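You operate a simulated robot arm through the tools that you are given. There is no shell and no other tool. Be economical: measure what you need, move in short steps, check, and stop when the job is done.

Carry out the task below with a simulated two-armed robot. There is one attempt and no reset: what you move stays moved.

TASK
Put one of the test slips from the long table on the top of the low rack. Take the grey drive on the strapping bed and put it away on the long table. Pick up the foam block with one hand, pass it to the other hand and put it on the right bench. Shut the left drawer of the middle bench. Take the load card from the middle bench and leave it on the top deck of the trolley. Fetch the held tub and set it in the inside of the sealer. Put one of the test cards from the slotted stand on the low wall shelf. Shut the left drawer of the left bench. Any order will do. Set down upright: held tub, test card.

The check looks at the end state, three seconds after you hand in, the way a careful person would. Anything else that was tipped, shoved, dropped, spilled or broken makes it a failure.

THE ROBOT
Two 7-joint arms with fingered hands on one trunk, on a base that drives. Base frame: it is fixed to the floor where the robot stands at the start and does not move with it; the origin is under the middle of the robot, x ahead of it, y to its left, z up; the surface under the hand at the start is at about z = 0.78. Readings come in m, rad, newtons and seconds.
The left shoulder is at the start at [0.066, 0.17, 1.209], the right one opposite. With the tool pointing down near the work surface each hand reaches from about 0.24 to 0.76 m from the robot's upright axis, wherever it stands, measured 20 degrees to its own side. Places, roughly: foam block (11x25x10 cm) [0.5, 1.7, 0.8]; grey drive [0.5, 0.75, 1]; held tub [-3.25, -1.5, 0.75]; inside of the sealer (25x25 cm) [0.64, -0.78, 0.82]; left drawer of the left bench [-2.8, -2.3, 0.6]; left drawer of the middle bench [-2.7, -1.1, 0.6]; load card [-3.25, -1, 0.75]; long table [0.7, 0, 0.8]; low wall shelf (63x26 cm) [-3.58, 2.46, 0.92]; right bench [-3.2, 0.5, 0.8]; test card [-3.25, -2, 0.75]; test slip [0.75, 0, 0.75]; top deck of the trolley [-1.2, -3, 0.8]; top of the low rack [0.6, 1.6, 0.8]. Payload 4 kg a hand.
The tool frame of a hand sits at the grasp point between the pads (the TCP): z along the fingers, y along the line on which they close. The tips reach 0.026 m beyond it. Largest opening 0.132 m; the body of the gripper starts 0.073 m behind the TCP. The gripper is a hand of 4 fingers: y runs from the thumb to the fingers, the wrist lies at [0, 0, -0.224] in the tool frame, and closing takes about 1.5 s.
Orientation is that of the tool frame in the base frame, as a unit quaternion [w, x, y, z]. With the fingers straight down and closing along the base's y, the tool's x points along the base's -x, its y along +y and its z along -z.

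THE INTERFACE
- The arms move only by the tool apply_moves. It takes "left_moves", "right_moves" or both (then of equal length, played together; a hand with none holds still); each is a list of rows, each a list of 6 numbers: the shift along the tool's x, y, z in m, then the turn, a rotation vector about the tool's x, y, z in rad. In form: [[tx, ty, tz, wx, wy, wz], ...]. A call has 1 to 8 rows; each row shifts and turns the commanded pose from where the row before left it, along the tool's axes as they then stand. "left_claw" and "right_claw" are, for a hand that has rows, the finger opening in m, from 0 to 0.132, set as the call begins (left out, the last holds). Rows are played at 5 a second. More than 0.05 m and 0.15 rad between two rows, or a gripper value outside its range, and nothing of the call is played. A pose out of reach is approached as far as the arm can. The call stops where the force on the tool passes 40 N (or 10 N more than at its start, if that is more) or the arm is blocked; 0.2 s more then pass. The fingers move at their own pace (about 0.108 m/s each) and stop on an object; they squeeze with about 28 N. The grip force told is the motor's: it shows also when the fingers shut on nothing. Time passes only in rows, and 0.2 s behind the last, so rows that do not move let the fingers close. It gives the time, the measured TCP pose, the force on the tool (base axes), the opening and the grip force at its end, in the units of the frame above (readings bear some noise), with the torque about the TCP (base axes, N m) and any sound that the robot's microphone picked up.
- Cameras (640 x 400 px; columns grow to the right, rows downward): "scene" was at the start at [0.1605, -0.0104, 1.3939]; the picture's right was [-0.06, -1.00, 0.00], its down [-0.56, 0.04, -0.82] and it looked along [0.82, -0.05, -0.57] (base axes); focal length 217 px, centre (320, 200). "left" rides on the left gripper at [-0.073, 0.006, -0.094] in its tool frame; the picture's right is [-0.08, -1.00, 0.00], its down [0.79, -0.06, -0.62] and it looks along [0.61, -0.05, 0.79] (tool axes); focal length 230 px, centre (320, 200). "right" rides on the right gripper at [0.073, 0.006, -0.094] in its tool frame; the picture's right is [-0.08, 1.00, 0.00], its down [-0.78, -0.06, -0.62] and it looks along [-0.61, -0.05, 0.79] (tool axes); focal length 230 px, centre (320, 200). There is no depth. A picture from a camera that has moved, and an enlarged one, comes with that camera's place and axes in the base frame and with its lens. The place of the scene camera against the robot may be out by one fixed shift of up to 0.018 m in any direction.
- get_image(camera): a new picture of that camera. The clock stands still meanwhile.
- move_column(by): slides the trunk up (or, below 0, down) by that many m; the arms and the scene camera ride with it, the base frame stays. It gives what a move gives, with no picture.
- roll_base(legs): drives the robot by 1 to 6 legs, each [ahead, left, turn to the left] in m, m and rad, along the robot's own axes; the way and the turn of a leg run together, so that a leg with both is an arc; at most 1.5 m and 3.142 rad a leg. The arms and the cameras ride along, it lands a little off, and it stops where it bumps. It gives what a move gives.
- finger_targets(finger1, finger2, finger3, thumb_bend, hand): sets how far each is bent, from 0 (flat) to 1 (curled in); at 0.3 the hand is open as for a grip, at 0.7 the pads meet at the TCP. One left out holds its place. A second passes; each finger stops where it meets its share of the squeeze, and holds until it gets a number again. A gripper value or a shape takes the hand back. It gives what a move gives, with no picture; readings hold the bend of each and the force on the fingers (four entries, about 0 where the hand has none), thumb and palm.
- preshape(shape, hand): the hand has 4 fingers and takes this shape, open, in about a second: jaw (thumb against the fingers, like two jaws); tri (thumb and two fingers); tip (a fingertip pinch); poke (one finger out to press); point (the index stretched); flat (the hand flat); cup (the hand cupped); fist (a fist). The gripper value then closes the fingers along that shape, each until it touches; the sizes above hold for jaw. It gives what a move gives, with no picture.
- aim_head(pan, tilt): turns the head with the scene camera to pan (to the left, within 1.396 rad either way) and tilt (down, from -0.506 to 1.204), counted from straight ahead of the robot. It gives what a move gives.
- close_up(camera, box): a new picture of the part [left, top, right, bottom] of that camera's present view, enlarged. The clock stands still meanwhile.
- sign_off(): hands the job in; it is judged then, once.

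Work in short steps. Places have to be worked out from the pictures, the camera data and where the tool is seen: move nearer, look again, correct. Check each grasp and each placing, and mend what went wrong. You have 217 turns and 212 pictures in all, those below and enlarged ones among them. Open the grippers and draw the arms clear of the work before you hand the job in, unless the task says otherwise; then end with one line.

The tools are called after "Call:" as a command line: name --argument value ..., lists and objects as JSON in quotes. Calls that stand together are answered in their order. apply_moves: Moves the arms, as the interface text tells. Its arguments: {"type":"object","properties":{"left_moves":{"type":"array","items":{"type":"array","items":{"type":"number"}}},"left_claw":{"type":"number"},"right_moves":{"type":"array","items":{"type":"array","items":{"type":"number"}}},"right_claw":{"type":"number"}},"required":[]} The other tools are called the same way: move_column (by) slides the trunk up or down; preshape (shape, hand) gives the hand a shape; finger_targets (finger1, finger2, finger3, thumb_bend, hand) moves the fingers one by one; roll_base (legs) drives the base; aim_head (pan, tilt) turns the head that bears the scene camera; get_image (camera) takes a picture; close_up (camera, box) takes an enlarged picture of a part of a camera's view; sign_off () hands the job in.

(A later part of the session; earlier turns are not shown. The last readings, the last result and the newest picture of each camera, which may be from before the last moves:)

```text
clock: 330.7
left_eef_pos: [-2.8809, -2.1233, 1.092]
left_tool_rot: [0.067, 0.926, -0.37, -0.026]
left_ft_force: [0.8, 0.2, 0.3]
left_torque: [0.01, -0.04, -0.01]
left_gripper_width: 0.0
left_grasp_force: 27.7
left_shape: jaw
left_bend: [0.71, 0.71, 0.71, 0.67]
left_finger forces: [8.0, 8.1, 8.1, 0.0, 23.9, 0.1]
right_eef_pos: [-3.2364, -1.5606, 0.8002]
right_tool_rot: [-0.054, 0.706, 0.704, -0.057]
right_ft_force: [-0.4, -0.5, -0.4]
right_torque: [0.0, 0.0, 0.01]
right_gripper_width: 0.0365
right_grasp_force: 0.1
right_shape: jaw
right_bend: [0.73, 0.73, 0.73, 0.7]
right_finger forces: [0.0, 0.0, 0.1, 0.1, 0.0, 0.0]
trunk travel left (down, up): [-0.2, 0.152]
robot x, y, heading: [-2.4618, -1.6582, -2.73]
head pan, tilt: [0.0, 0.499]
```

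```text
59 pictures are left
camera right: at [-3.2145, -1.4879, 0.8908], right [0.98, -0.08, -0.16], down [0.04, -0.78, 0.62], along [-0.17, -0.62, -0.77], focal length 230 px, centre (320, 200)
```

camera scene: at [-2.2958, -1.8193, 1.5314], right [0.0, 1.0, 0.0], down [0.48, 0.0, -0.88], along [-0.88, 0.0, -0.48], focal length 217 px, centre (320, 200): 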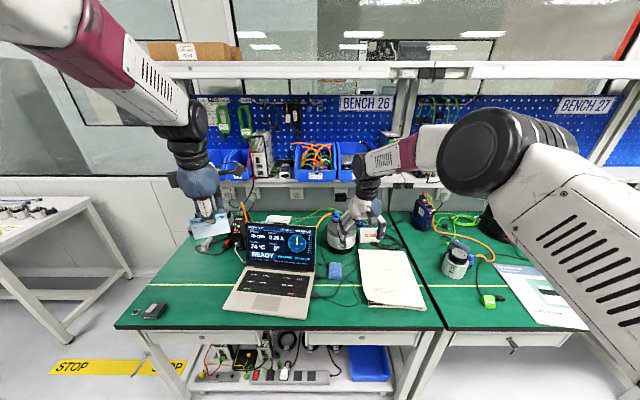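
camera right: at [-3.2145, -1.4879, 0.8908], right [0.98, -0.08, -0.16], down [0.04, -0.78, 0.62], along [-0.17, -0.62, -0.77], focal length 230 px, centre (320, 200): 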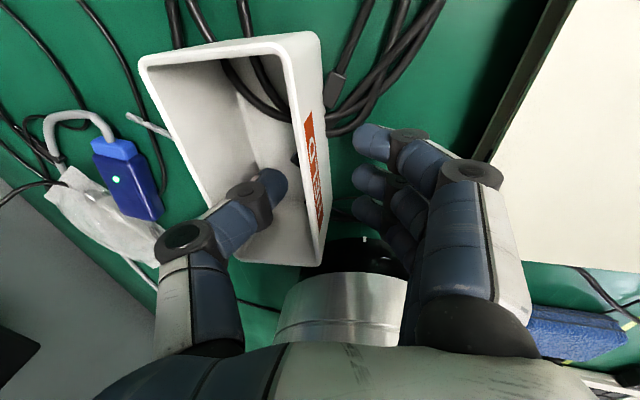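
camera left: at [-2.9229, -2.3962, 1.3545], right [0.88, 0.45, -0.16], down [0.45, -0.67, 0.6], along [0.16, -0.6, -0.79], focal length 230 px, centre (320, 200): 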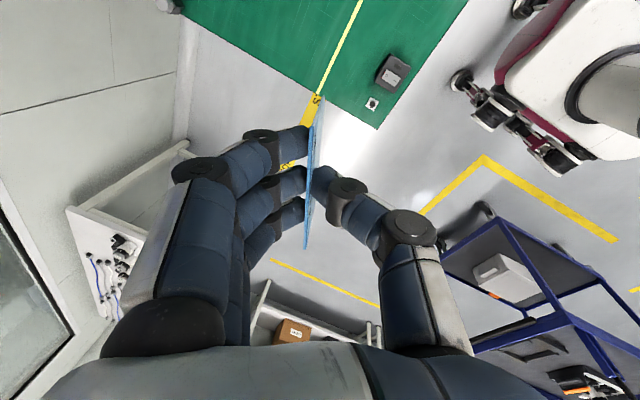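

Thumb inside, fingers outside. Close on the wall.

Call:
apply_moves --right_moves '[[0, 0, 0, 0, 0, 0], [0, 0, 0, 0, 0, 0], [0, 0, 0, 0, 0, 0], [0, 0, 0, 0, 0, 0], [0, 0, 0, 0, 0, 0]]' --right_claw 0.0

Call:
apply_moves --right_moves '[[0, -0.0016, -0.01, 0, 0, 0], [0, -0.0032, -0.02, 0, 0, 0], [0, 0.0, -0.025, 0, 0, 0], [0, 0, 0, 0, 0, 0]]'

Call:
get_image --camera "right"

```text
clock: 331.9
left_eef_pos: [-2.8818, -2.1244, 1.093]
left_tool_rot: [0.068, 0.926, -0.37, -0.025]
left_ft_force: [-0.3, 0.1, 1.1]
left_torque: [0.01, 0.03, 0.03]
left_gripper_width: 0.0001
left_grasp_force: 28.3
left_shape: jaw
left_bend: [0.71, 0.71, 0.71, 0.67]
left_finger forces: [7.9, 8.0, 8.0, 0.1, 23.9, 0.0]
right_eef_pos: [-3.2353, -1.5605, 0.7997]
right_tool_rot: [-0.053, 0.705, 0.704, -0.058]
right_ft_force: [-0.6, -0.2, -1.3]
right_torque: [-0.04, -0.01, -0.02]
right_gripper_width: 0.0001
right_grasp_force: 27.9
right_shape: jaw
right_bend: [0.7, 0.7, 0.7, 0.7]
right_finger forces: [8.3, 8.3, 8.2, 0.1, 24.7, 0.1]
trunk travel left (down, up): [-0.2, 0.152]
robot x, y, heading: [-2.4637, -1.6562, -2.732]
head pan, tilt: [0.0, 0.499]
```

```text
clock: 332.9
left_eef_pos: [-2.8822, -2.1246, 1.0939]
left_tool_rot: [0.068, 0.926, -0.37, -0.025]
left_ft_force: [0.7, 0.4, 0.1]
left_torque: [0.01, -0.02, 0.03]
left_gripper_width: 0.0
left_grasp_force: 28.1
left_shape: jaw
left_bend: [0.71, 0.71, 0.71, 0.67]
left_finger forces: [8.0, 8.0, 8.0, 0.0, 23.9, 0.0]
right_eef_pos: [-3.2303, -1.5604, 0.8556]
right_tool_rot: [-0.054, 0.705, 0.705, -0.056]
right_ft_force: [0.4, 1.1, -1.8]
right_torque: [-0.01, -0.05, -0.01]
right_gripper_width: 0.0001
right_grasp_force: 28.4
right_shape: jaw
right_bend: [0.7, 0.7, 0.7, 0.7]
right_finger forces: [8.4, 8.3, 8.5, 0.0, 24.9, 0.0]
trunk travel left (down, up): [-0.2, 0.152]
robot x, y, heading: [-2.4611, -1.6561, -2.732]
head pan, tilt: [0.0, 0.499]
```

```text
58 pictures are left
camera right: at [-3.2096, -1.4877, 0.9462], right [0.98, -0.08, -0.16], down [0.04, -0.78, 0.62], along [-0.17, -0.62, -0.77], focal length 230 px, centre (320, 200)
```

right: 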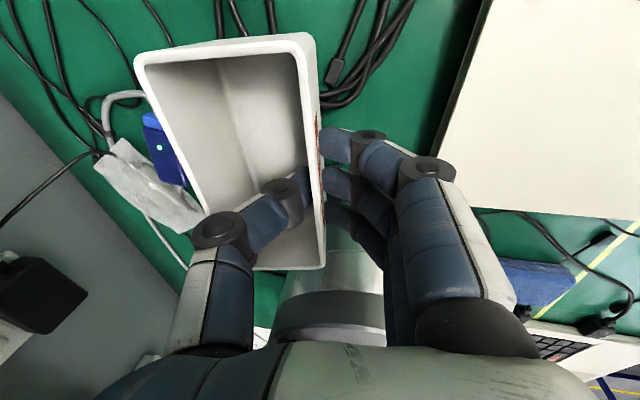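

The tub is up and level. I draw it toward me, raise the trunk and back away.

Call:
apply_moves --right_moves '[[0, 0.0296, -0.0047, 0, 0, 0], [0, 0.0296, -0.0047, 0, 0, 0], [0, 0.0296, -0.03, 0, 0, 0], [0, -0.003, -0.04, 0, 0, 0], [0, -0.006, -0.04, 0, 0, 0], [0, 0, 0, 0, 0, 0]]'

Call:
move_column --by 0.15

Call:
roll_base --legs '[[-0.4, 0, 0], [0, 0, -0.4], [-0.3, 0, 0]]'

Call:
get_image --camera "scene"

```text
clock: 334.3
left_eef_pos: [-2.8817, -2.1248, 1.093]
left_tool_rot: [0.068, 0.926, -0.37, -0.025]
left_ft_force: [0.4, -0.2, 0.2]
left_torque: [-0.01, -0.01, -0.03]
left_gripper_width: 0.0
left_grasp_force: 28.0
left_shape: jaw
left_bend: [0.71, 0.71, 0.71, 0.67]
left_finger forces: [8.0, 8.0, 8.0, 0.0, 24.0, 0.0]
right_eef_pos: [-3.1315, -1.5592, 0.9606]
right_tool_rot: [-0.052, 0.706, 0.704, -0.057]
right_ft_force: [-0.1, 0.6, -1.4]
right_torque: [-0.04, -0.04, 0.01]
right_gripper_width: 0.0002
right_grasp_force: 27.7
right_shape: jaw
right_bend: [0.7, 0.7, 0.7, 0.7]
right_finger forces: [8.4, 8.3, 8.2, 0.0, 24.8, 0.0]
trunk travel left (down, up): [-0.2, 0.152]
robot x, y, heading: [-2.4582, -1.6568, -2.727]
head pan, tilt: [0.0, 0.499]
```

```text
clock: 336.0
left_eef_pos: [-2.8812, -2.1234, 1.2431]
left_tool_rot: [0.068, 0.926, -0.369, -0.025]
left_ft_force: [-0.1, 0.0, 0.3]
left_torque: [0.01, -0.01, 0.01]
left_gripper_width: 0.0
left_grasp_force: 28.1
left_shape: jaw
left_bend: [0.71, 0.71, 0.71, 0.67]
left_finger forces: [8.1, 8.0, 8.0, 0.0, 24.0, 0.1]
right_eef_pos: [-3.1334, -1.5608, 1.1112]
right_tool_rot: [-0.054, 0.705, 0.705, -0.057]
right_ft_force: [0.1, 0.1, -1.4]
right_torque: [-0.02, -0.03, -0.02]
right_gripper_width: 0.0
right_grasp_force: 28.1
right_shape: jaw
right_bend: [0.7, 0.7, 0.7, 0.7]
right_finger forces: [8.4, 8.3, 8.2, 0.1, 24.8, 0.1]
trunk travel left (down, up): [-0.35, 0.002]
robot x, y, heading: [-2.4631, -1.6528, -2.73]
head pan, tilt: [0.0, 0.499]
```

```text
clock: 341.4
left_eef_pos: [-2.3633, -1.7597, 1.2443]
left_tool_rot: [0.062, 0.834, -0.547, -0.037]
left_ft_force: [0.1, 0.7, 0.8]
left_torque: [-0.03, 0.01, -0.06]
left_gripper_width: 0.0001
left_grasp_force: 28.3
left_shape: jaw
left_bend: [0.71, 0.71, 0.71, 0.67]
left_finger forces: [7.9, 7.9, 7.8, 0.0, 23.7, 0.1]
right_eef_pos: [-2.3752, -1.1417, 1.1106]
right_tool_rot: [-0.064, 0.831, 0.551, -0.046]
right_ft_force: [-0.1, -0.2, -0.9]
right_torque: [0.0, -0.03, -0.01]
right_gripper_width: 0.0
right_grasp_force: 27.9
right_shape: jaw
right_bend: [0.7, 0.7, 0.7, 0.7]
right_finger forces: [8.3, 8.2, 8.1, 0.0, 24.6, 0.0]
trunk travel left (down, up): [-0.35, 0.002]
robot x, y, heading: [-1.7924, -1.4892, -3.131]
head pan, tilt: [0.0, 0.499]
```

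```text
57 pictures are left
camera scene: at [-1.9148, -1.496, 1.5314], right [-0.01, 1.0, 0.0], down [0.48, 0.01, -0.88], along [-0.88, -0.01, -0.48], focal length 217 px, centre (320, 200)
```

scene: 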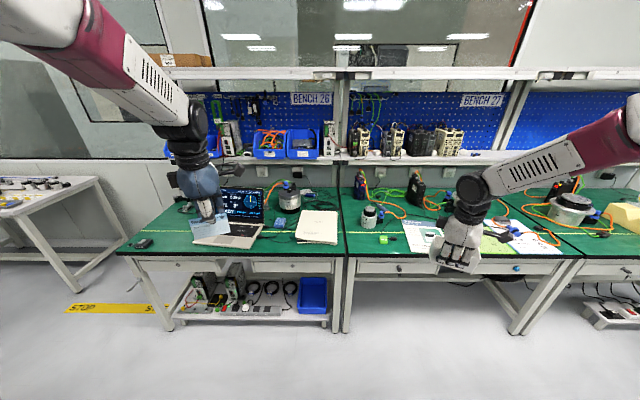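

Both drawers look shut. Now to the low wall shelf: back up and drive right in stages.

Call:
roll_base --legs '[[-0.45, 0, 0], [0, -1.45, 0], [0, -1.45, 0], [0, -0.8, 0]]'

Call:
aim_head --pan -0.1 --tilt 0.3

Call:
get_image --camera "scene"

```text
clock: 375.8
left_eef_pos: [-1.9504, 1.9155, 1.2447]
left_tool_rot: [0.061, 0.833, -0.548, -0.039]
left_ft_force: [-0.4, 0.1, 0.0]
left_torque: [-0.02, -0.06, 0.0]
left_gripper_width: 0.0001
left_grasp_force: 28.2
left_shape: jaw
left_bend: [0.71, 0.71, 0.71, 0.67]
left_finger forces: [7.8, 8.0, 7.9, 0.0, 23.8, 0.1]
right_eef_pos: [-1.9587, 2.5328, 1.1108]
right_tool_rot: [-0.064, 0.832, 0.548, -0.045]
right_ft_force: [1.0, 0.1, -0.7]
right_torque: [-0.03, -0.01, 0.03]
right_gripper_width: 0.0003
right_grasp_force: 28.2
right_shape: jaw
right_bend: [0.7, 0.7, 0.7, 0.7]
right_finger forces: [8.3, 8.2, 8.2, 0.0, 24.5, 0.1]
trunk travel left (down, up): [-0.35, 0.002]
robot x, y, heading: [-1.3791, 2.1809, -3.137]
head pan, tilt: [0.0, 0.499]
```

```text
clock: 376.5
left_eef_pos: [-1.9503, 1.9147, 1.2428]
left_tool_rot: [0.061, 0.833, -0.548, -0.038]
left_ft_force: [0.0, 0.1, -0.2]
left_torque: [-0.01, 0.03, 0.02]
left_gripper_width: 0.0001
left_grasp_force: 27.6
left_shape: jaw
left_bend: [0.71, 0.71, 0.71, 0.67]
left_finger forces: [7.9, 7.9, 8.0, 0.1, 23.8, 0.2]
right_eef_pos: [-1.9594, 2.5323, 1.1112]
right_tool_rot: [-0.064, 0.832, 0.549, -0.045]
right_ft_force: [0.7, 0.2, -0.2]
right_torque: [-0.04, 0.01, 0.03]
right_gripper_width: 0.0
right_grasp_force: 28.0
right_shape: jaw
right_bend: [0.7, 0.7, 0.7, 0.7]
right_finger forces: [8.3, 8.2, 8.2, 0.1, 24.6, 0.1]
trunk travel left (down, up): [-0.35, 0.002]
robot x, y, heading: [-1.3793, 2.1841, -3.137]
head pan, tilt: [-0.099, 0.3]
```

```text
56 pictures are left
camera scene: at [-1.5026, 2.1859, 1.5497], right [0.09, 1.0, 0.0], down [0.3, -0.03, -0.96], along [-0.95, 0.09, -0.3], focal length 217 px, centre (320, 200)
```

scene: 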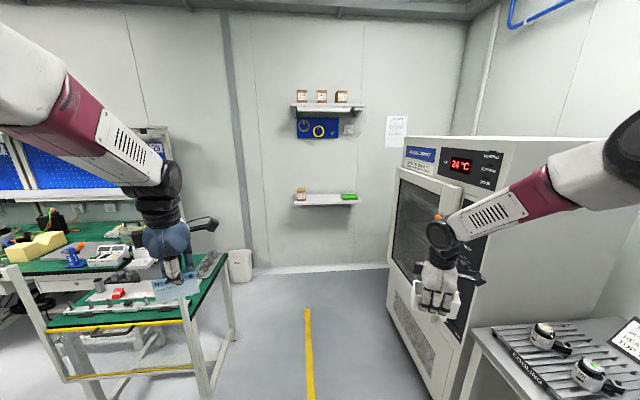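

The shelf is ahead between the fixture table and the chamber. I approach and take a close view.

Call:
roll_base --legs '[[1.1, -0.06, 0]]'

Call:
close_up --camera "scene" --box '[200, 120, 440, 300]'

```text
clock: 382.2
left_eef_pos: [-3.0617, 1.9786, 1.2423]
left_tool_rot: [0.061, 0.831, -0.552, -0.039]
left_ft_force: [0.0, -0.1, -0.5]
left_torque: [0.02, 0.0, -0.01]
left_gripper_width: 0.0002
left_grasp_force: 27.9
left_shape: jaw
left_bend: [0.71, 0.71, 0.71, 0.67]
left_finger forces: [7.9, 7.8, 7.8, 0.0, 23.8, 0.1]
right_eef_pos: [-3.0665, 2.5965, 1.111]
right_tool_rot: [-0.064, 0.835, 0.544, -0.044]
right_ft_force: [-0.1, -0.7, -0.8]
right_torque: [-0.01, -0.03, 0.0]
right_gripper_width: 0.0001
right_grasp_force: 28.6
right_shape: jaw
right_bend: [0.7, 0.7, 0.7, 0.7]
right_finger forces: [8.3, 8.2, 8.2, 0.1, 24.6, 0.0]
trunk travel left (down, up): [-0.35, 0.002]
robot x, y, heading: [-2.4858, 2.2395, 3.14]
head pan, tilt: [-0.099, 0.3]
```

```text
2.22 times, centred on (320, 210) of scene
camera zoom: at [-2.6127, 2.246, 1.5498], right [0.1, 0.99, 0.0], down [0.29, -0.03, -0.96], along [-0.95, 0.1, -0.3], focal length 483 px, centre (320, 178)
```

zoom: 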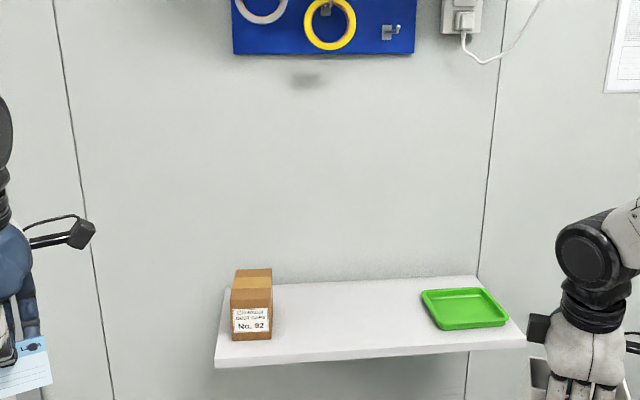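

The shelf is bare between a box and a tray, so the thin card should lean against the wall; for that I want it held across its ends by a free right hand. So first I deliver the tub: back out, turn, and drive to the sealer.

Call:
roll_base --legs '[[-1.2, 0, 0], [0, 0, 3.141], [0, -1.42, 0], [0, -1.42, 0], [0.75, 0, 0]]'

Call:
aim_head --pan -0.2 --tilt 0.5

Call:
get_image --camera "scene"

```text
clock: 423.4
left_eef_pos: [-0.0653, -0.379, 1.2423]
left_tool_rot: [0.041, 0.571, 0.818, 0.06]
left_ft_force: [0.5, -0.1, 0.6]
left_torque: [0.01, 0.01, 0.02]
left_gripper_width: 0.0001
left_grasp_force: 27.6
left_shape: jaw
left_bend: [0.71, 0.71, 0.71, 0.67]
left_finger forces: [7.7, 7.7, 7.7, 0.0, 23.1, 0.0]
right_eef_pos: [-0.0925, -0.9956, 1.1099]
right_tool_rot: [0.044, -0.524, 0.848, -0.065]
right_ft_force: [0.3, -0.3, -1.2]
right_torque: [0.02, 0.02, -0.03]
right_gripper_width: 0.0
right_grasp_force: 28.0
right_shape: jaw
right_bend: [0.7, 0.7, 0.7, 0.7]
right_finger forces: [8.0, 7.9, 7.9, 0.0, 23.6, 0.0]
trunk travel left (down, up): [-0.35, 0.002]
robot x, y, heading: [-0.6534, -0.6137, -0.054]
head pan, tilt: [-0.099, 0.3]
```

```text
clock: 424.1
left_eef_pos: [-0.0661, -0.379, 1.2434]
left_tool_rot: [0.04, 0.571, 0.817, 0.061]
left_ft_force: [0.3, -1.0, -0.3]
left_torque: [-0.02, 0.03, 0.03]
left_gripper_width: 0.0
left_grasp_force: 28.3
left_shape: jaw
left_bend: [0.71, 0.71, 0.71, 0.67]
left_finger forces: [7.7, 7.7, 7.7, 0.1, 22.9, 0.1]
right_eef_pos: [-0.0922, -0.9957, 1.1102]
right_tool_rot: [0.043, -0.524, 0.848, -0.065]
right_ft_force: [0.0, 0.0, -1.1]
right_torque: [0.01, 0.03, -0.01]
right_gripper_width: 0.0001
right_grasp_force: 28.1
right_shape: jaw
right_bend: [0.7, 0.7, 0.7, 0.7]
right_finger forces: [8.0, 7.9, 7.9, 0.1, 23.7, 0.0]
trunk travel left (down, up): [-0.35, 0.002]
robot x, y, heading: [-0.6508, -0.6124, -0.052]
head pan, tilt: [-0.201, 0.499]
```

```text
54 pictures are left
camera scene: at [-0.5146, -0.6424, 1.5315], right [-0.25, -0.97, 0.0], down [-0.46, 0.12, -0.88], along [0.85, -0.22, -0.48], focal length 217 px, centre (320, 200)
```

scene: 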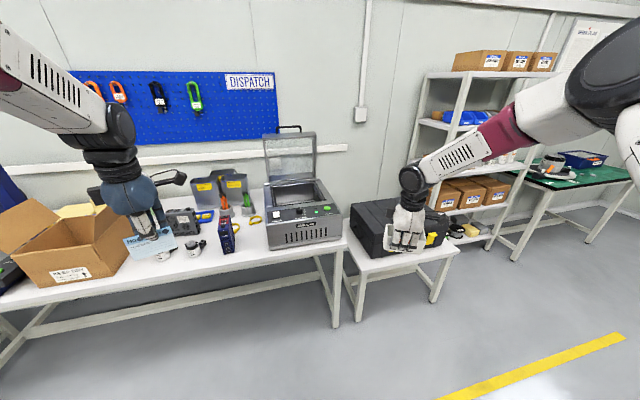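

The sealer is ahead. I drive up to the table, squared.

Call:
roll_base --legs '[[0.45, 0.03, 0.052]]'

Call:
roll_base --legs '[[0.15, 0.0, 0.0]]'

Call:
aim_head --pan -0.3 --tilt 0.7

Call:
get_image --camera "scene"

Call:
get_image --camera "right"

```text
clock: 426.8
left_eef_pos: [0.3676, -0.3321, 1.2436]
left_tool_rot: [0.039, 0.552, 0.831, 0.061]
left_ft_force: [0.7, 0.0, 0.0]
left_torque: [-0.02, -0.01, -0.02]
left_gripper_width: 0.0
left_grasp_force: 27.8
left_shape: jaw
left_bend: [0.71, 0.71, 0.71, 0.67]
left_finger forces: [7.7, 7.6, 7.7, 0.0, 22.9, 0.1]
right_eef_pos: [0.3722, -0.9492, 1.1119]
right_tool_rot: [0.045, -0.546, 0.834, -0.064]
right_ft_force: [-0.4, 0.6, -1.6]
right_torque: [0.02, 0.03, 0.0]
right_gripper_width: 0.0002
right_grasp_force: 27.9
right_shape: jaw
right_bend: [0.7, 0.7, 0.7, 0.7]
right_finger forces: [8.1, 7.9, 7.9, 0.1, 23.7, 0.0]
trunk travel left (down, up): [-0.35, 0.002]
robot x, y, heading: [-0.2053, -0.5946, -0.002]
head pan, tilt: [-0.201, 0.499]
```

```text
clock: 428.2
left_eef_pos: [0.5184, -0.3323, 1.2425]
left_tool_rot: [0.039, 0.551, 0.831, 0.061]
left_ft_force: [0.5, -0.1, -0.8]
left_torque: [0.01, 0.04, 0.06]
left_gripper_width: 0.0003
left_grasp_force: 28.4
left_shape: jaw
left_bend: [0.71, 0.71, 0.71, 0.67]
left_finger forces: [7.6, 7.6, 7.8, 0.0, 23.0, 0.0]
right_eef_pos: [0.5222, -0.9496, 1.1111]
right_tool_rot: [0.045, -0.545, 0.835, -0.065]
right_ft_force: [0.7, 0.0, -1.2]
right_torque: [0.0, 0.02, 0.0]
right_gripper_width: 0.0
right_grasp_force: 27.6
right_shape: jaw
right_bend: [0.7, 0.7, 0.7, 0.7]
right_finger forces: [8.0, 7.9, 8.0, 0.1, 23.8, 0.1]
trunk travel left (down, up): [-0.35, 0.002]
robot x, y, heading: [-0.0552, -0.5955, -0.002]
head pan, tilt: [-0.201, 0.499]
```

```text
clock: 428.9
left_eef_pos: [0.5174, -0.3319, 1.2435]
left_tool_rot: [0.039, 0.552, 0.831, 0.061]
left_ft_force: [-0.7, 0.1, -0.2]
left_torque: [0.0, 0.0, -0.02]
left_gripper_width: 0.0003
left_grasp_force: 27.4
left_shape: jaw
left_bend: [0.71, 0.71, 0.71, 0.67]
left_finger forces: [7.7, 7.7, 7.8, 0.0, 23.2, 0.1]
right_eef_pos: [0.5221, -0.9506, 1.111]
right_tool_rot: [0.045, -0.545, 0.834, -0.064]
right_ft_force: [-0.1, 0.5, -1.4]
right_torque: [0.05, 0.0, -0.01]
right_gripper_width: 0.0
right_grasp_force: 27.9
right_shape: jaw
right_bend: [0.7, 0.7, 0.7, 0.7]
right_finger forces: [8.0, 7.9, 8.1, 0.1, 23.6, 0.1]
trunk travel left (down, up): [-0.35, 0.002]
robot x, y, heading: [-0.0514, -0.5962, -0.004]
head pan, tilt: [-0.3, 0.7]
```

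```text
53 pictures are left
camera scene: at [0.0744, -0.6253, 1.5138], right [-0.3, -0.95, 0.0], down [-0.61, 0.19, -0.77], along [0.73, -0.23, -0.64], focal length 217 px, centre (320, 200)
```

scene: 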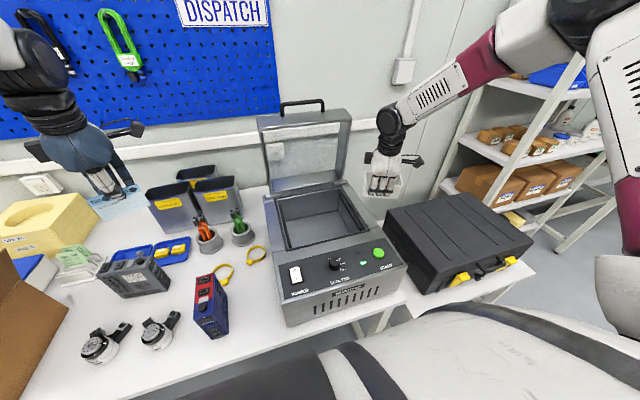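

```text
52 pictures are left
camera right: at [0.4738, -1.0095, 1.2017], right [-0.87, 0.47, -0.16], down [0.28, 0.73, 0.62], along [0.4, 0.5, -0.77], focal length 230 px, centre (320, 200)
```

right: 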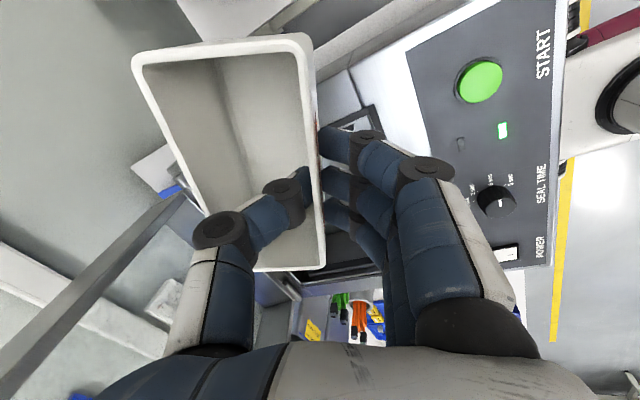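

The cavity is centred ≈(0.64, -0.79). I square the tub up and bring it over the cavity.

Call:
apply_moves --right_moves '[[0, 0, 0, 0, 0, -0.138], [0, 0, 0, 0, 0, -0.138], [0, 0, 0, 0, 0, -0.138], [-0.04, -0.0225, 0.0035, 0, 0, 0], [-0.04, -0.0225, 0.0035, 0, 0, 0], [-0.04, -0.0225, 0.0035, 0, 0, 0], [-0.04, -0.0225, 0.0035, 0, 0, 0], [0, 0, 0, 0, 0, 0]]'

Call:
get_image --camera "right"

Call:
get_image --camera "scene"

```text
clock: 430.7
left_eef_pos: [0.5172, -0.3338, 1.2452]
left_tool_rot: [0.039, 0.551, 0.831, 0.063]
left_ft_force: [-0.7, 0.0, 0.6]
left_torque: [0.04, -0.04, -0.02]
left_gripper_width: 0.0003
left_grasp_force: 28.1
left_shape: jaw
left_bend: [0.71, 0.71, 0.71, 0.67]
left_finger forces: [7.7, 7.6, 7.7, 0.1, 23.1, 0.0]
right_eef_pos: [0.613, -0.7913, 1.1014]
right_tool_rot: [-0.031, 0.706, -0.704, 0.072]
right_ft_force: [-0.9, 0.4, -2.1]
right_torque: [0.05, 0.0, -0.03]
right_gripper_width: 0.0
right_grasp_force: 28.0
right_shape: jaw
right_bend: [0.7, 0.7, 0.7, 0.7]
right_finger forces: [8.1, 7.9, 8.0, 0.0, 23.9, 0.0]
trunk travel left (down, up): [-0.35, 0.002]
robot x, y, heading: [-0.0543, -0.5981, -0.007]
head pan, tilt: [-0.3, 0.7]
```

```text
51 pictures are left
camera right: at [0.5942, -0.859, 1.1962], right [-0.99, 0.07, -0.15], down [-0.03, 0.82, 0.57], along [0.16, 0.57, -0.81], focal length 230 px, centre (320, 200)
```

right: 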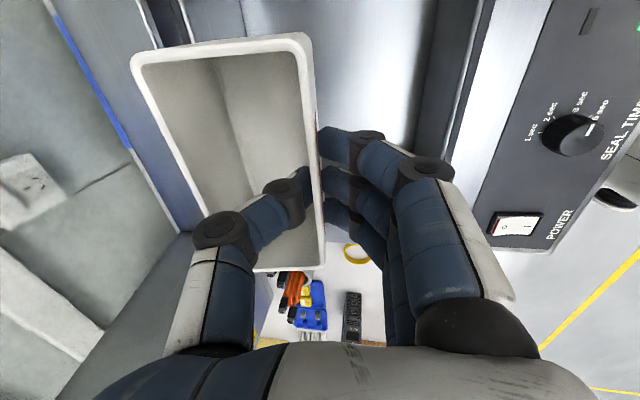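

```text
50 pictures are left
camera scene: at [0.0739, -0.6266, 1.5137], right [-0.3, -0.95, 0.0], down [-0.61, 0.19, -0.77], along [0.73, -0.23, -0.64], focal length 217 px, centre (320, 200)
```

scene: 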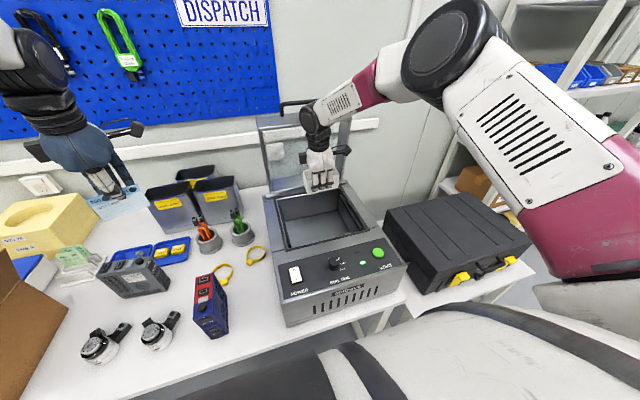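

Aligned over the cavity; I level the small roll and lower into it.

Call:
apply_moves --right_moves '[[0, 0, 0, 0, -0.058, 0], [0, 0.006, 0.0395, 0, 0, 0], [0, 0.006, 0.0395, 0, 0, 0], [0, 0.006, 0.0395, 0, 0, 0], [0, 0.006, 0.0395, 0, 0, 0], [0, 0.004, 0.026, 0, 0, 0], [0, 0, 0, 0, 0, 0]]'

Call:
get_image --camera "right"

Call:
close_up --camera "scene" --box '[240, 110, 420, 290]'

```text
clock: 432.3
left_eef_pos: [0.5174, -0.333, 1.2432]
left_tool_rot: [0.039, 0.552, 0.831, 0.06]
left_ft_force: [0.2, -0.2, -0.5]
left_torque: [-0.02, -0.02, -0.07]
left_gripper_width: 0.0
left_grasp_force: 28.3
left_shape: jaw
left_bend: [0.71, 0.71, 0.71, 0.67]
left_finger forces: [7.7, 7.7, 7.7, 0.0, 23.1, 0.0]
right_eef_pos: [0.6155, -0.7912, 0.9135]
right_tool_rot: [-0.05, 0.707, -0.703, 0.052]
right_ft_force: [0.4, -0.2, -1.4]
right_torque: [0.03, 0.05, -0.04]
right_gripper_width: 0.0
right_grasp_force: 27.8
right_shape: jaw
right_bend: [0.7, 0.7, 0.7, 0.7]
right_finger forces: [8.0, 7.9, 7.9, 0.0, 23.7, 0.1]
trunk travel left (down, up): [-0.35, 0.002]
robot x, y, heading: [-0.0558, -0.5951, -0.0]
head pan, tilt: [-0.3, 0.7]
```

```text
49 pictures are left
camera right: at [0.5951, -0.8629, 1.0049], right [-0.99, 0.07, -0.14], down [-0.03, 0.79, 0.62], along [0.16, 0.61, -0.77], focal length 230 px, centre (320, 200)
```

right: 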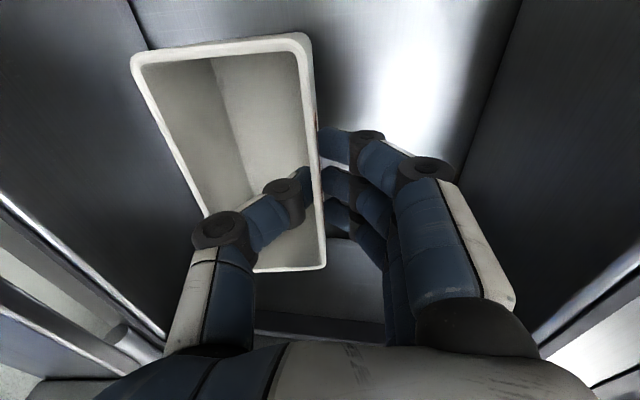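

```text
2.22 times, centred on (330, 200) of scene
camera zoom: at [0.0746, -0.6252, 1.5137], right [-0.3, -0.95, 0.0], down [-0.61, 0.19, -0.76], along [0.73, -0.23, -0.64], focal length 483 px, centre (298, 200)
```

zoom: 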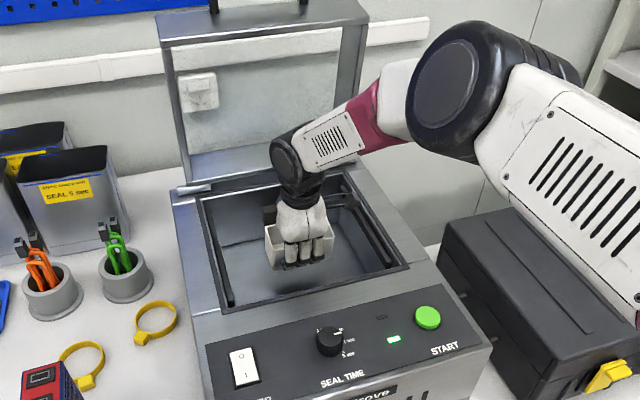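

It is well within the cavity. I lower gently to the floor.

Call:
apply_moves --right_moves '[[0, 0.002, 0.012, 0, 0, 0], [0, 0.002, 0.012, 0, 0, 0], [0, 0.0015, 0.01, 0, 0, 0], [0, 0.001, 0.007, 0, 0, 0], [0, 0.001, 0.006, 0, 0, 0], [0, 0.001, 0.006, 0, 0, 0], [0, 0.001, 0.006, 0, 0, 0], [0, 0.001, 0.006, 0, 0, 0]]'

```text
clock: 434.1
left_eef_pos: [0.5157, -0.3317, 1.2439]
left_tool_rot: [0.039, 0.551, 0.832, 0.061]
left_ft_force: [0.7, -0.8, 0.3]
left_torque: [0.03, 0.03, 0.01]
left_gripper_width: 0.0001
left_grasp_force: 27.9
left_shape: jaw
left_bend: [0.71, 0.71, 0.71, 0.67]
left_finger forces: [7.7, 7.7, 7.7, 0.0, 23.1, 0.0]
right_eef_pos: [0.6184, -0.7904, 0.8616]
right_tool_rot: [-0.058, 0.706, -0.703, 0.057]
right_ft_force: [-7.6, 1.4, 25.7]
right_torque: [0.03, 0.16, 0.01]
right_gripper_width: 0.0001
right_grasp_force: 27.8
right_shape: jaw
right_bend: [0.71, 0.71, 0.71, 0.71]
right_finger forces: [12.3, 12.0, 12.0, 0.0, 29.1, 0.0]
trunk travel left (down, up): [-0.35, 0.002]
robot x, y, heading: [-0.0582, -0.5903, -0.002]
head pan, tilt: [-0.3, 0.7]
stopped in row 8 (right hand): the force on the tool passed its limit at 44 N (the readings are from after the stop); the commanded pose is now the measured one
```

On the floor of the sealer. Relieve, open, rise.

Call:
apply_moves --right_moves '[[0, 0, -0.003, 0, 0, 0], [0, 0, 0, 0, 0, 0], [0, 0, 0, 0, 0, 0]]'

Call:
apply_moves --right_moves '[[0, 0, 0, 0, 0, 0], [0, 0, 0, 0, 0, 0], [0, -0.0015, -0.01, 0, 0, 0], [0, -0.003, -0.02, 0, 0, 0], [0, -0.006, -0.0395, 0, 0, 0], [0, -0.006, -0.0395, 0, 0, 0], [0, -0.006, -0.0395, 0, 0, 0], [0, -0.006, -0.0395, 0, 0, 0]]' --right_claw 0.03

Call:
close_up --camera "scene" --box '[240, 110, 420, 290]'

```text
clock: 434.9
left_eef_pos: [0.5155, -0.3319, 1.2427]
left_tool_rot: [0.039, 0.552, 0.831, 0.062]
left_ft_force: [-0.6, -0.9, -0.3]
left_torque: [0.0, 0.01, 0.0]
left_gripper_width: 0.0001
left_grasp_force: 28.0
left_shape: jaw
left_bend: [0.71, 0.71, 0.71, 0.67]
left_finger forces: [7.7, 7.7, 7.7, 0.1, 23.2, 0.1]
right_eef_pos: [0.6142, -0.7912, 0.862]
right_tool_rot: [-0.056, 0.706, -0.704, 0.056]
right_ft_force: [-0.7, 0.1, 16.4]
right_torque: [0.03, -0.03, -0.01]
right_gripper_width: 0.0001
right_grasp_force: 28.7
right_shape: jaw
right_bend: [0.71, 0.71, 0.71, 0.71]
right_finger forces: [9.9, 9.6, 9.4, 0.1, 29.4, 0.0]
trunk travel left (down, up): [-0.35, 0.002]
robot x, y, heading: [-0.0589, -0.5962, 0.003]
head pan, tilt: [-0.3, 0.7]
```

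```text
clock: 436.7
left_eef_pos: [0.5163, -0.3333, 1.2426]
left_tool_rot: [0.038, 0.552, 0.831, 0.062]
left_ft_force: [0.3, 0.4, 0.9]
left_torque: [-0.03, 0.01, 0.01]
left_gripper_width: 0.0
left_grasp_force: 28.0
left_shape: jaw
left_bend: [0.71, 0.71, 0.71, 0.67]
left_finger forces: [7.8, 7.8, 7.7, 0.0, 23.2, 0.0]
right_eef_pos: [0.6132, -0.79, 1.0543]
right_tool_rot: [-0.055, 0.706, -0.703, 0.056]
right_ft_force: [-0.5, -0.2, -0.4]
right_torque: [-0.01, 0.01, -0.04]
right_gripper_width: 0.0291
right_grasp_force: 0.0
right_shape: jaw
right_bend: [0.73, 0.73, 0.73, 0.7]
right_finger forces: [0.1, 0.0, 0.0, 0.1, 0.1, 0.0]
trunk travel left (down, up): [-0.35, 0.002]
robot x, y, heading: [-0.0579, -0.5959, -0.0]
head pan, tilt: [-0.3, 0.7]
```

```text
2.22 times, centred on (330, 200) of scene
camera zoom: at [0.0738, -0.6252, 1.5138], right [-0.3, -0.95, 0.0], down [-0.61, 0.19, -0.77], along [0.73, -0.23, -0.64], focal length 483 px, centre (298, 200)
```

zoom: 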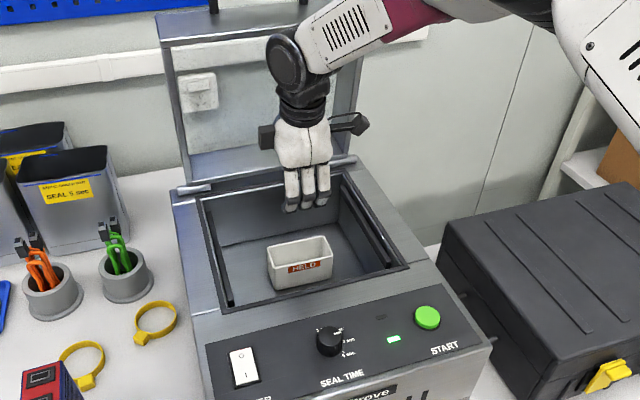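

The HELD tub stands upright in the sealer. Now I back into open floor and reorient: right hand untilt and yaw, left hand yaw so the card faces me.

Call:
roll_base --legs '[[-0.55, 0, 0]]'

Call:
apply_moves --left_moves '[[0, 0, 0, -0.0005, -0.0195, 0.1317], [0, 0, 0, -0.0005, -0.0195, 0.1317], [0, 0, 0, -0.0005, -0.0195, 0.1317], [0, 0, 0, 0, 0, 0], [0, 0, 0, 0, 0, 0], [0, 0, 0, 0, 0, 0], [0, 0, 0, 0, 0, 0], [0, 0, 0, 0, 0, 0]]' --right_moves '[[0, 0, 0, -0.08, 0, 0], [0, 0, 0, -0.077, 0, 0], [0, 0, 0, 0, 0, 0.15], [0, 0, 0, 0, 0, 0.15], [0, 0, 0, 0, 0, 0.15], [0, 0, 0, 0, 0, 0.15], [0, 0, 0, 0, 0, 0.15], [0, 0, 0, 0, 0, 0.15]]' --right_claw 0.125

Call:
apply_moves --right_moves '[[0, 0, 0, 0, 0, 0.15], [0, 0, 0, 0, 0, 0.15], [0, 0, 0, 0, 0, 0.15], [0, 0, 0, 0, 0, 0.15], [0, 0, 0, 0, 0, 0.071], [0, 0, 0, 0, -0.15, 0], [0, 0, 0, 0, -0.15, 0], [0, 0, 0, 0, -0.15, 0]]'

Call:
apply_moves --right_moves '[[0, 0, 0, 0, -0.15, 0], [0, 0, 0, 0, -0.15, 0], [0, 0, 0, 0, -0.15, 0], [0, 0, 0, 0, -0.15, 0], [0, 0, 0, 0, -0.15, 0], [0, 0, 0, 0, -0.15, 0], [0, 0, 0, 0, 0, 0]]'

```text
clock: 439.8
left_eef_pos: [-0.0315, -0.3348, 1.2423]
left_tool_rot: [0.039, 0.555, 0.829, 0.06]
left_ft_force: [0.1, 0.7, 0.1]
left_torque: [0.0, -0.02, 0.0]
left_gripper_width: 0.0002
left_grasp_force: 27.7
left_shape: jaw
left_bend: [0.71, 0.71, 0.71, 0.67]
left_finger forces: [7.7, 7.6, 7.7, 0.1, 23.3, 0.0]
right_eef_pos: [0.061, -0.7931, 1.0535]
right_tool_rot: [0.055, -0.703, 0.707, -0.056]
right_ft_force: [0.0, 0.4, 0.0]
right_torque: [0.0, -0.05, 0.0]
right_gripper_width: 0.0296
right_grasp_force: 0.2
right_shape: jaw
right_bend: [0.73, 0.73, 0.73, 0.7]
right_finger forces: [0.1, 0.0, 0.1, 0.0, 0.0, 0.1]
trunk travel left (down, up): [-0.35, 0.002]
robot x, y, heading: [-0.605, -0.5908, -0.012]
head pan, tilt: [-0.3, 0.7]
```

```text
clock: 441.6
left_eef_pos: [-0.0318, -0.3345, 1.2425]
left_tool_rot: [0.051, 0.71, 0.701, 0.052]
left_ft_force: [-0.6, -0.2, 0.1]
left_torque: [0.01, 0.01, -0.03]
left_gripper_width: 0.0002
left_grasp_force: 27.9
left_shape: jaw
left_bend: [0.71, 0.71, 0.71, 0.67]
left_finger forces: [7.6, 7.8, 7.7, 0.0, 23.2, 0.0]
right_eef_pos: [0.061, -0.7918, 1.0523]
right_tool_rot: [-0.001, -0.325, 0.946, 0.0]
right_ft_force: [0.1, 0.9, -0.3]
right_torque: [-0.03, 0.01, -0.03]
right_gripper_width: 0.1246
right_grasp_force: 0.1
right_shape: jaw
right_bend: [0.41, 0.41, 0.41, 0.38]
right_finger forces: [0.0, 0.1, 0.0, 0.0, 0.0, 0.0]
trunk travel left (down, up): [-0.35, 0.002]
robot x, y, heading: [-0.6084, -0.5918, -0.013]
head pan, tilt: [-0.3, 0.7]
```

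```text
clock: 443.4
left_eef_pos: [-0.0314, -0.3337, 1.2434]
left_tool_rot: [0.051, 0.709, 0.702, 0.053]
left_ft_force: [0.0, 0.1, 0.2]
left_torque: [-0.04, -0.02, 0.05]
left_gripper_width: 0.0
left_grasp_force: 28.2
left_shape: jaw
left_bend: [0.71, 0.71, 0.71, 0.67]
left_finger forces: [7.9, 7.8, 7.8, 0.0, 23.3, 0.1]
right_eef_pos: [0.0611, -0.792, 1.0541]
right_tool_rot: [0.223, 0.003, 0.975, -0.002]
right_ft_force: [-0.6, -0.4, 0.3]
right_torque: [-0.04, 0.01, -0.01]
right_gripper_width: 0.1247
right_grasp_force: 0.2
right_shape: jaw
right_bend: [0.41, 0.41, 0.41, 0.38]
right_finger forces: [0.1, 0.1, 0.0, 0.0, 0.1, 0.0]
trunk travel left (down, up): [-0.35, 0.002]
robot x, y, heading: [-0.6069, -0.589, -0.014]
head pan, tilt: [-0.3, 0.7]
```

```text
clock: 445.2
left_eef_pos: [-0.0304, -0.3353, 1.243]
left_tool_rot: [0.05, 0.709, 0.702, 0.053]
left_ft_force: [-0.3, -0.9, -0.1]
left_torque: [0.0, 0.0, -0.02]
left_gripper_width: 0.0
left_grasp_force: 28.1
left_shape: jaw
left_bend: [0.71, 0.71, 0.71, 0.67]
left_finger forces: [7.7, 7.8, 7.8, 0.0, 23.3, 0.0]
right_eef_pos: [0.0649, -0.8399, 1.0592]
right_tool_rot: [0.628, 0.043, 0.777, -0.019]
right_ft_force: [0.6, 0.0, 0.7]
right_torque: [0.0, 0.01, 0.0]
right_gripper_width: 0.125
right_grasp_force: 0.1
right_shape: jaw
right_bend: [0.41, 0.41, 0.41, 0.38]
right_finger forces: [0.0, 0.1, 0.1, 0.0, 0.1, 0.1]
trunk travel left (down, up): [-0.35, 0.002]
robot x, y, heading: [-0.6051, -0.5884, -0.014]
head pan, tilt: [-0.3, 0.7]
stopped in row 7 (right hand): the arm was blocked; the commanded pose is now the measured one
```

The right hand now points forward (pitched ~78°). I bring it behind the planned meeting point, then bring the card to the centre.

Call:
apply_moves --right_moves '[[-0.0067, 0.0331, -0.02, 0, 0, 0], [-0.0067, 0.0331, -0.02, 0, 0, 0], [-0.0067, 0.0331, -0.02, 0, 0, 0], [-0.0067, 0.0331, -0.02, 0, 0, 0], [-0.0067, 0.0331, -0.02, 0, 0, 0], [-0.0067, 0.0331, -0.02, 0, 0, 0], [-0.0067, 0.0331, -0.02, 0, 0, 0], [0, 0, 0, -0.084, 0.002, -0.018]]'

Call:
apply_moves --left_moves '[[-0.0379, 0.0124, 0.0134, 0, 0, 0], [-0.0379, 0.0124, 0.0134, 0, 0, 0], [-0.0379, 0.0124, 0.0134, 0, 0, 0], [-0.0379, 0.0124, 0.0134, 0, 0, 0], [-0.0379, 0.0124, 0.0134, 0, 0, 0], [-0.0379, 0.0124, 0.0134, 0, 0, 0], [-0.0379, 0.0124, 0.0134, 0, 0, 0], [0, 0, 0, 0, 0, 0]]'

Call:
aim_head --pan 0.0 --tilt 0.6

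Call:
get_image --camera "scene"

Call:
get_image --camera "right"

```text
clock: 447.2
left_eef_pos: [-0.0306, -0.3335, 1.2423]
left_tool_rot: [0.051, 0.709, 0.701, 0.052]
left_ft_force: [0.7, 0.0, -0.8]
left_torque: [-0.02, -0.03, 0.01]
left_gripper_width: 0.0002
left_grasp_force: 27.5
left_shape: jaw
left_bend: [0.71, 0.71, 0.71, 0.67]
left_finger forces: [7.9, 7.8, 7.8, 0.1, 23.3, 0.1]
right_eef_pos: [-0.023, -0.6328, 1.1462]
right_tool_rot: [0.624, 0.058, 0.779, 0.002]
right_ft_force: [0.3, -0.6, 0.9]
right_torque: [0.01, 0.0, 0.02]
right_gripper_width: 0.125
right_grasp_force: 0.1
right_shape: jaw
right_bend: [0.41, 0.41, 0.41, 0.38]
right_finger forces: [0.0, 0.0, 0.0, 0.0, 0.0, 0.0]
trunk travel left (down, up): [-0.35, 0.002]
robot x, y, heading: [-0.6053, -0.5915, -0.012]
head pan, tilt: [-0.3, 0.7]
stopped in row 8 (right hand): the arm was blocked; the commanded pose is now the measured one
```

```text
clock: 449.2
left_eef_pos: [0.082, -0.5668, 1.1741]
left_tool_rot: [0.063, 0.685, 0.725, 0.044]
left_ft_force: [-0.2, 0.3, -0.6]
left_torque: [0.01, 0.01, 0.02]
left_gripper_width: 0.0001
left_grasp_force: 28.0
left_shape: jaw
left_bend: [0.71, 0.71, 0.71, 0.67]
left_finger forces: [7.7, 7.8, 7.8, 0.0, 23.2, 0.0]
right_eef_pos: [-0.0243, -0.633, 1.1466]
right_tool_rot: [0.625, 0.058, 0.778, 0.002]
right_ft_force: [-0.1, 0.6, -0.2]
right_torque: [-0.03, -0.02, -0.01]
right_gripper_width: 0.1249
right_grasp_force: 0.0
right_shape: jaw
right_bend: [0.41, 0.41, 0.41, 0.38]
right_finger forces: [0.0, 0.1, 0.1, 0.0, 0.0, 0.1]
trunk travel left (down, up): [-0.35, 0.002]
robot x, y, heading: [-0.6099, -0.5929, -0.018]
head pan, tilt: [-0.3, 0.7]
stopped in row 8 (left hand): the arm was blocked; the commanded pose is now the measured one
```

```text
clock: 450.0
left_eef_pos: [0.0799, -0.5666, 1.1741]
left_tool_rot: [0.064, 0.685, 0.724, 0.046]
left_ft_force: [-0.1, -0.4, 0.4]
left_torque: [-0.03, -0.03, -0.02]
left_gripper_width: 0.0
left_grasp_force: 28.0
left_shape: jaw
left_bend: [0.71, 0.71, 0.71, 0.67]
left_finger forces: [7.8, 7.9, 7.8, 0.0, 23.4, 0.1]
right_eef_pos: [-0.0239, -0.6326, 1.1459]
right_tool_rot: [0.625, 0.058, 0.778, 0.002]
right_ft_force: [0.1, -0.3, -0.4]
right_torque: [0.01, -0.04, 0.01]
right_gripper_width: 0.125
right_grasp_force: 0.0
right_shape: jaw
right_bend: [0.41, 0.41, 0.41, 0.38]
right_finger forces: [0.0, 0.1, 0.0, 0.0, 0.0, 0.0]
trunk travel left (down, up): [-0.35, 0.002]
robot x, y, heading: [-0.606, -0.594, -0.009]
head pan, tilt: [0.0, 0.6]
```

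```text
46 pictures are left
camera scene: at [-0.4689, -0.5978, 1.5223], right [-0.01, -1.0, 0.0], down [-0.57, 0.01, -0.82], along [0.82, -0.01, -0.57], focal length 217 px, centre (320, 200)
```

scene: 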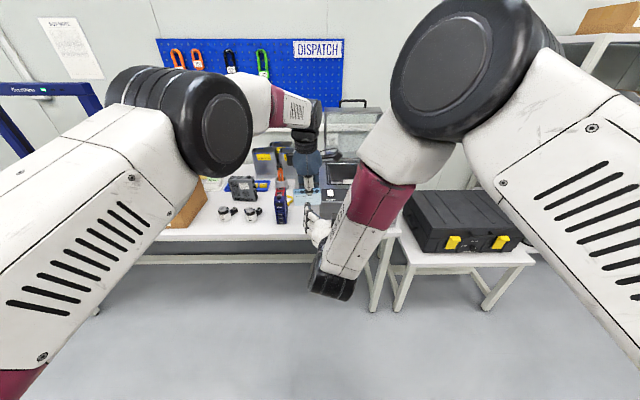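

```text
45 pictures are left
camera right: at [-0.1301, -0.6142, 1.0958], right [0.11, 0.98, 0.15], down [-0.44, -0.09, 0.89], along [0.89, -0.16, 0.42], focal length 230 px, centre (320, 200)
```

right: 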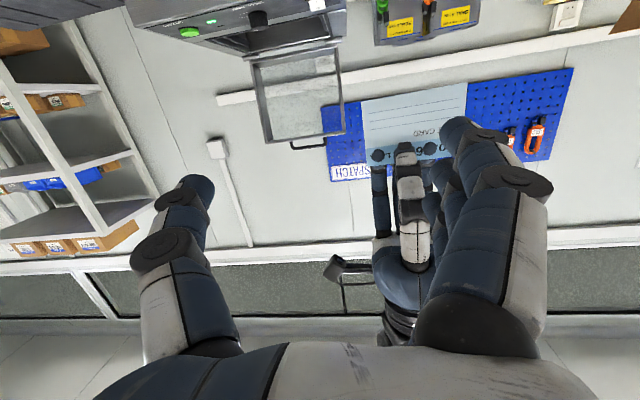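

The right camera sees the card well. I yaw the left hand ≈-0.2 rad so the card faces the right hand's axis.

Call:
apply_moves --left_moves '[[0, 0, 0, 0.003, -0.015, 0.099], [0, 0, 0, 0.003, -0.015, 0.099], [0, 0, 0, 0, 0, 0]]'

Call:
get_image --camera "right"

```text
clock: 450.8
left_eef_pos: [0.0795, -0.5722, 1.1741]
left_tool_rot: [0.067, 0.758, 0.648, 0.04]
left_ft_force: [0.4, 0.2, 0.0]
left_torque: [-0.01, 0.0, 0.03]
left_gripper_width: 0.0002
left_grasp_force: 27.7
left_shape: jaw
left_bend: [0.71, 0.71, 0.71, 0.67]
left_finger forces: [7.8, 7.9, 7.7, 0.0, 23.2, 0.1]
right_eef_pos: [-0.0238, -0.6322, 1.1471]
right_tool_rot: [0.625, 0.058, 0.778, 0.002]
right_ft_force: [-0.1, -0.6, 0.8]
right_torque: [0.0, 0.0, 0.0]
right_gripper_width: 0.1251
right_grasp_force: 0.1
right_shape: jaw
right_bend: [0.41, 0.41, 0.41, 0.38]
right_finger forces: [0.1, 0.0, 0.0, 0.0, 0.0, 0.0]
trunk travel left (down, up): [-0.35, 0.002]
robot x, y, heading: [-0.6094, -0.5918, -0.017]
head pan, tilt: [0.0, 0.6]
```

```text
44 pictures are left
camera right: at [-0.13, -0.6141, 1.0958], right [0.11, 0.98, 0.15], down [-0.44, -0.09, 0.89], along [0.89, -0.16, 0.42], focal length 230 px, centre (320, 200)
```

right: 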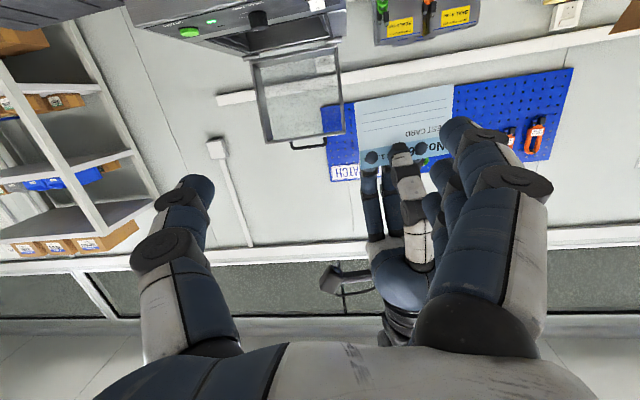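

Aligned in yaw. I shift the right hand sideways to centre on the card, and roll it to match, before closing in.

Call:
apply_moves --right_moves '[[-0.008, 0.036, 0, 0, 0, 0], [-0.008, 0.036, 0, 0, 0, 0], [0, 0, 0, 0, 0, -0.09], [0, 0, 0, 0, 0, -0.09], [0, 0, 0, 0, 0, 0]]'

Call:
get_image --camera "right"

```text
clock: 451.5
left_eef_pos: [0.0841, -0.5705, 1.1791]
left_tool_rot: [0.072, 0.756, 0.649, 0.046]
left_ft_force: [-0.2, 0.3, 0.1]
left_torque: [0.01, -0.02, 0.0]
left_gripper_width: 0.0
left_grasp_force: 27.7
left_shape: jaw
left_bend: [0.71, 0.71, 0.71, 0.67]
left_finger forces: [8.2, 8.2, 8.3, 0.0, 24.6, 0.1]
right_eef_pos: [0.0058, -0.6058, 1.1679]
right_tool_rot: [0.611, 0.101, 0.785, -0.015]
right_ft_force: [-0.3, 0.4, 0.5]
right_torque: [-0.01, 0.0, 0.02]
right_gripper_width: 0.1248
right_grasp_force: 0.1
right_shape: jaw
right_bend: [0.41, 0.41, 0.41, 0.38]
right_finger forces: [0.0, 0.0, 0.0, 0.1, 0.0, 0.0]
trunk travel left (down, up): [-0.35, 0.002]
robot x, y, heading: [-0.6066, -0.5968, -0.012]
head pan, tilt: [0.0, 0.6]
stopped in row 3 (left hand): the force on the tool passed its limit at 41 N (the readings are from after the stop); the commanded pose is now the measured one
```

```text
43 pictures are left
camera right: at [-0.1005, -0.5769, 1.1218], right [0.19, 0.97, 0.17], down [-0.42, -0.08, 0.91], along [0.89, -0.25, 0.39], focal length 230 px, centre (320, 200)
```

right: 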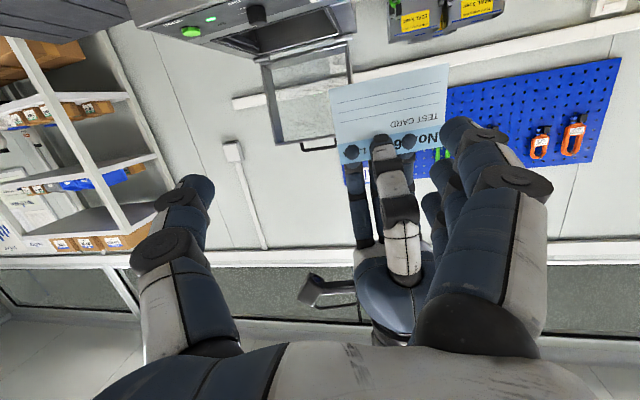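

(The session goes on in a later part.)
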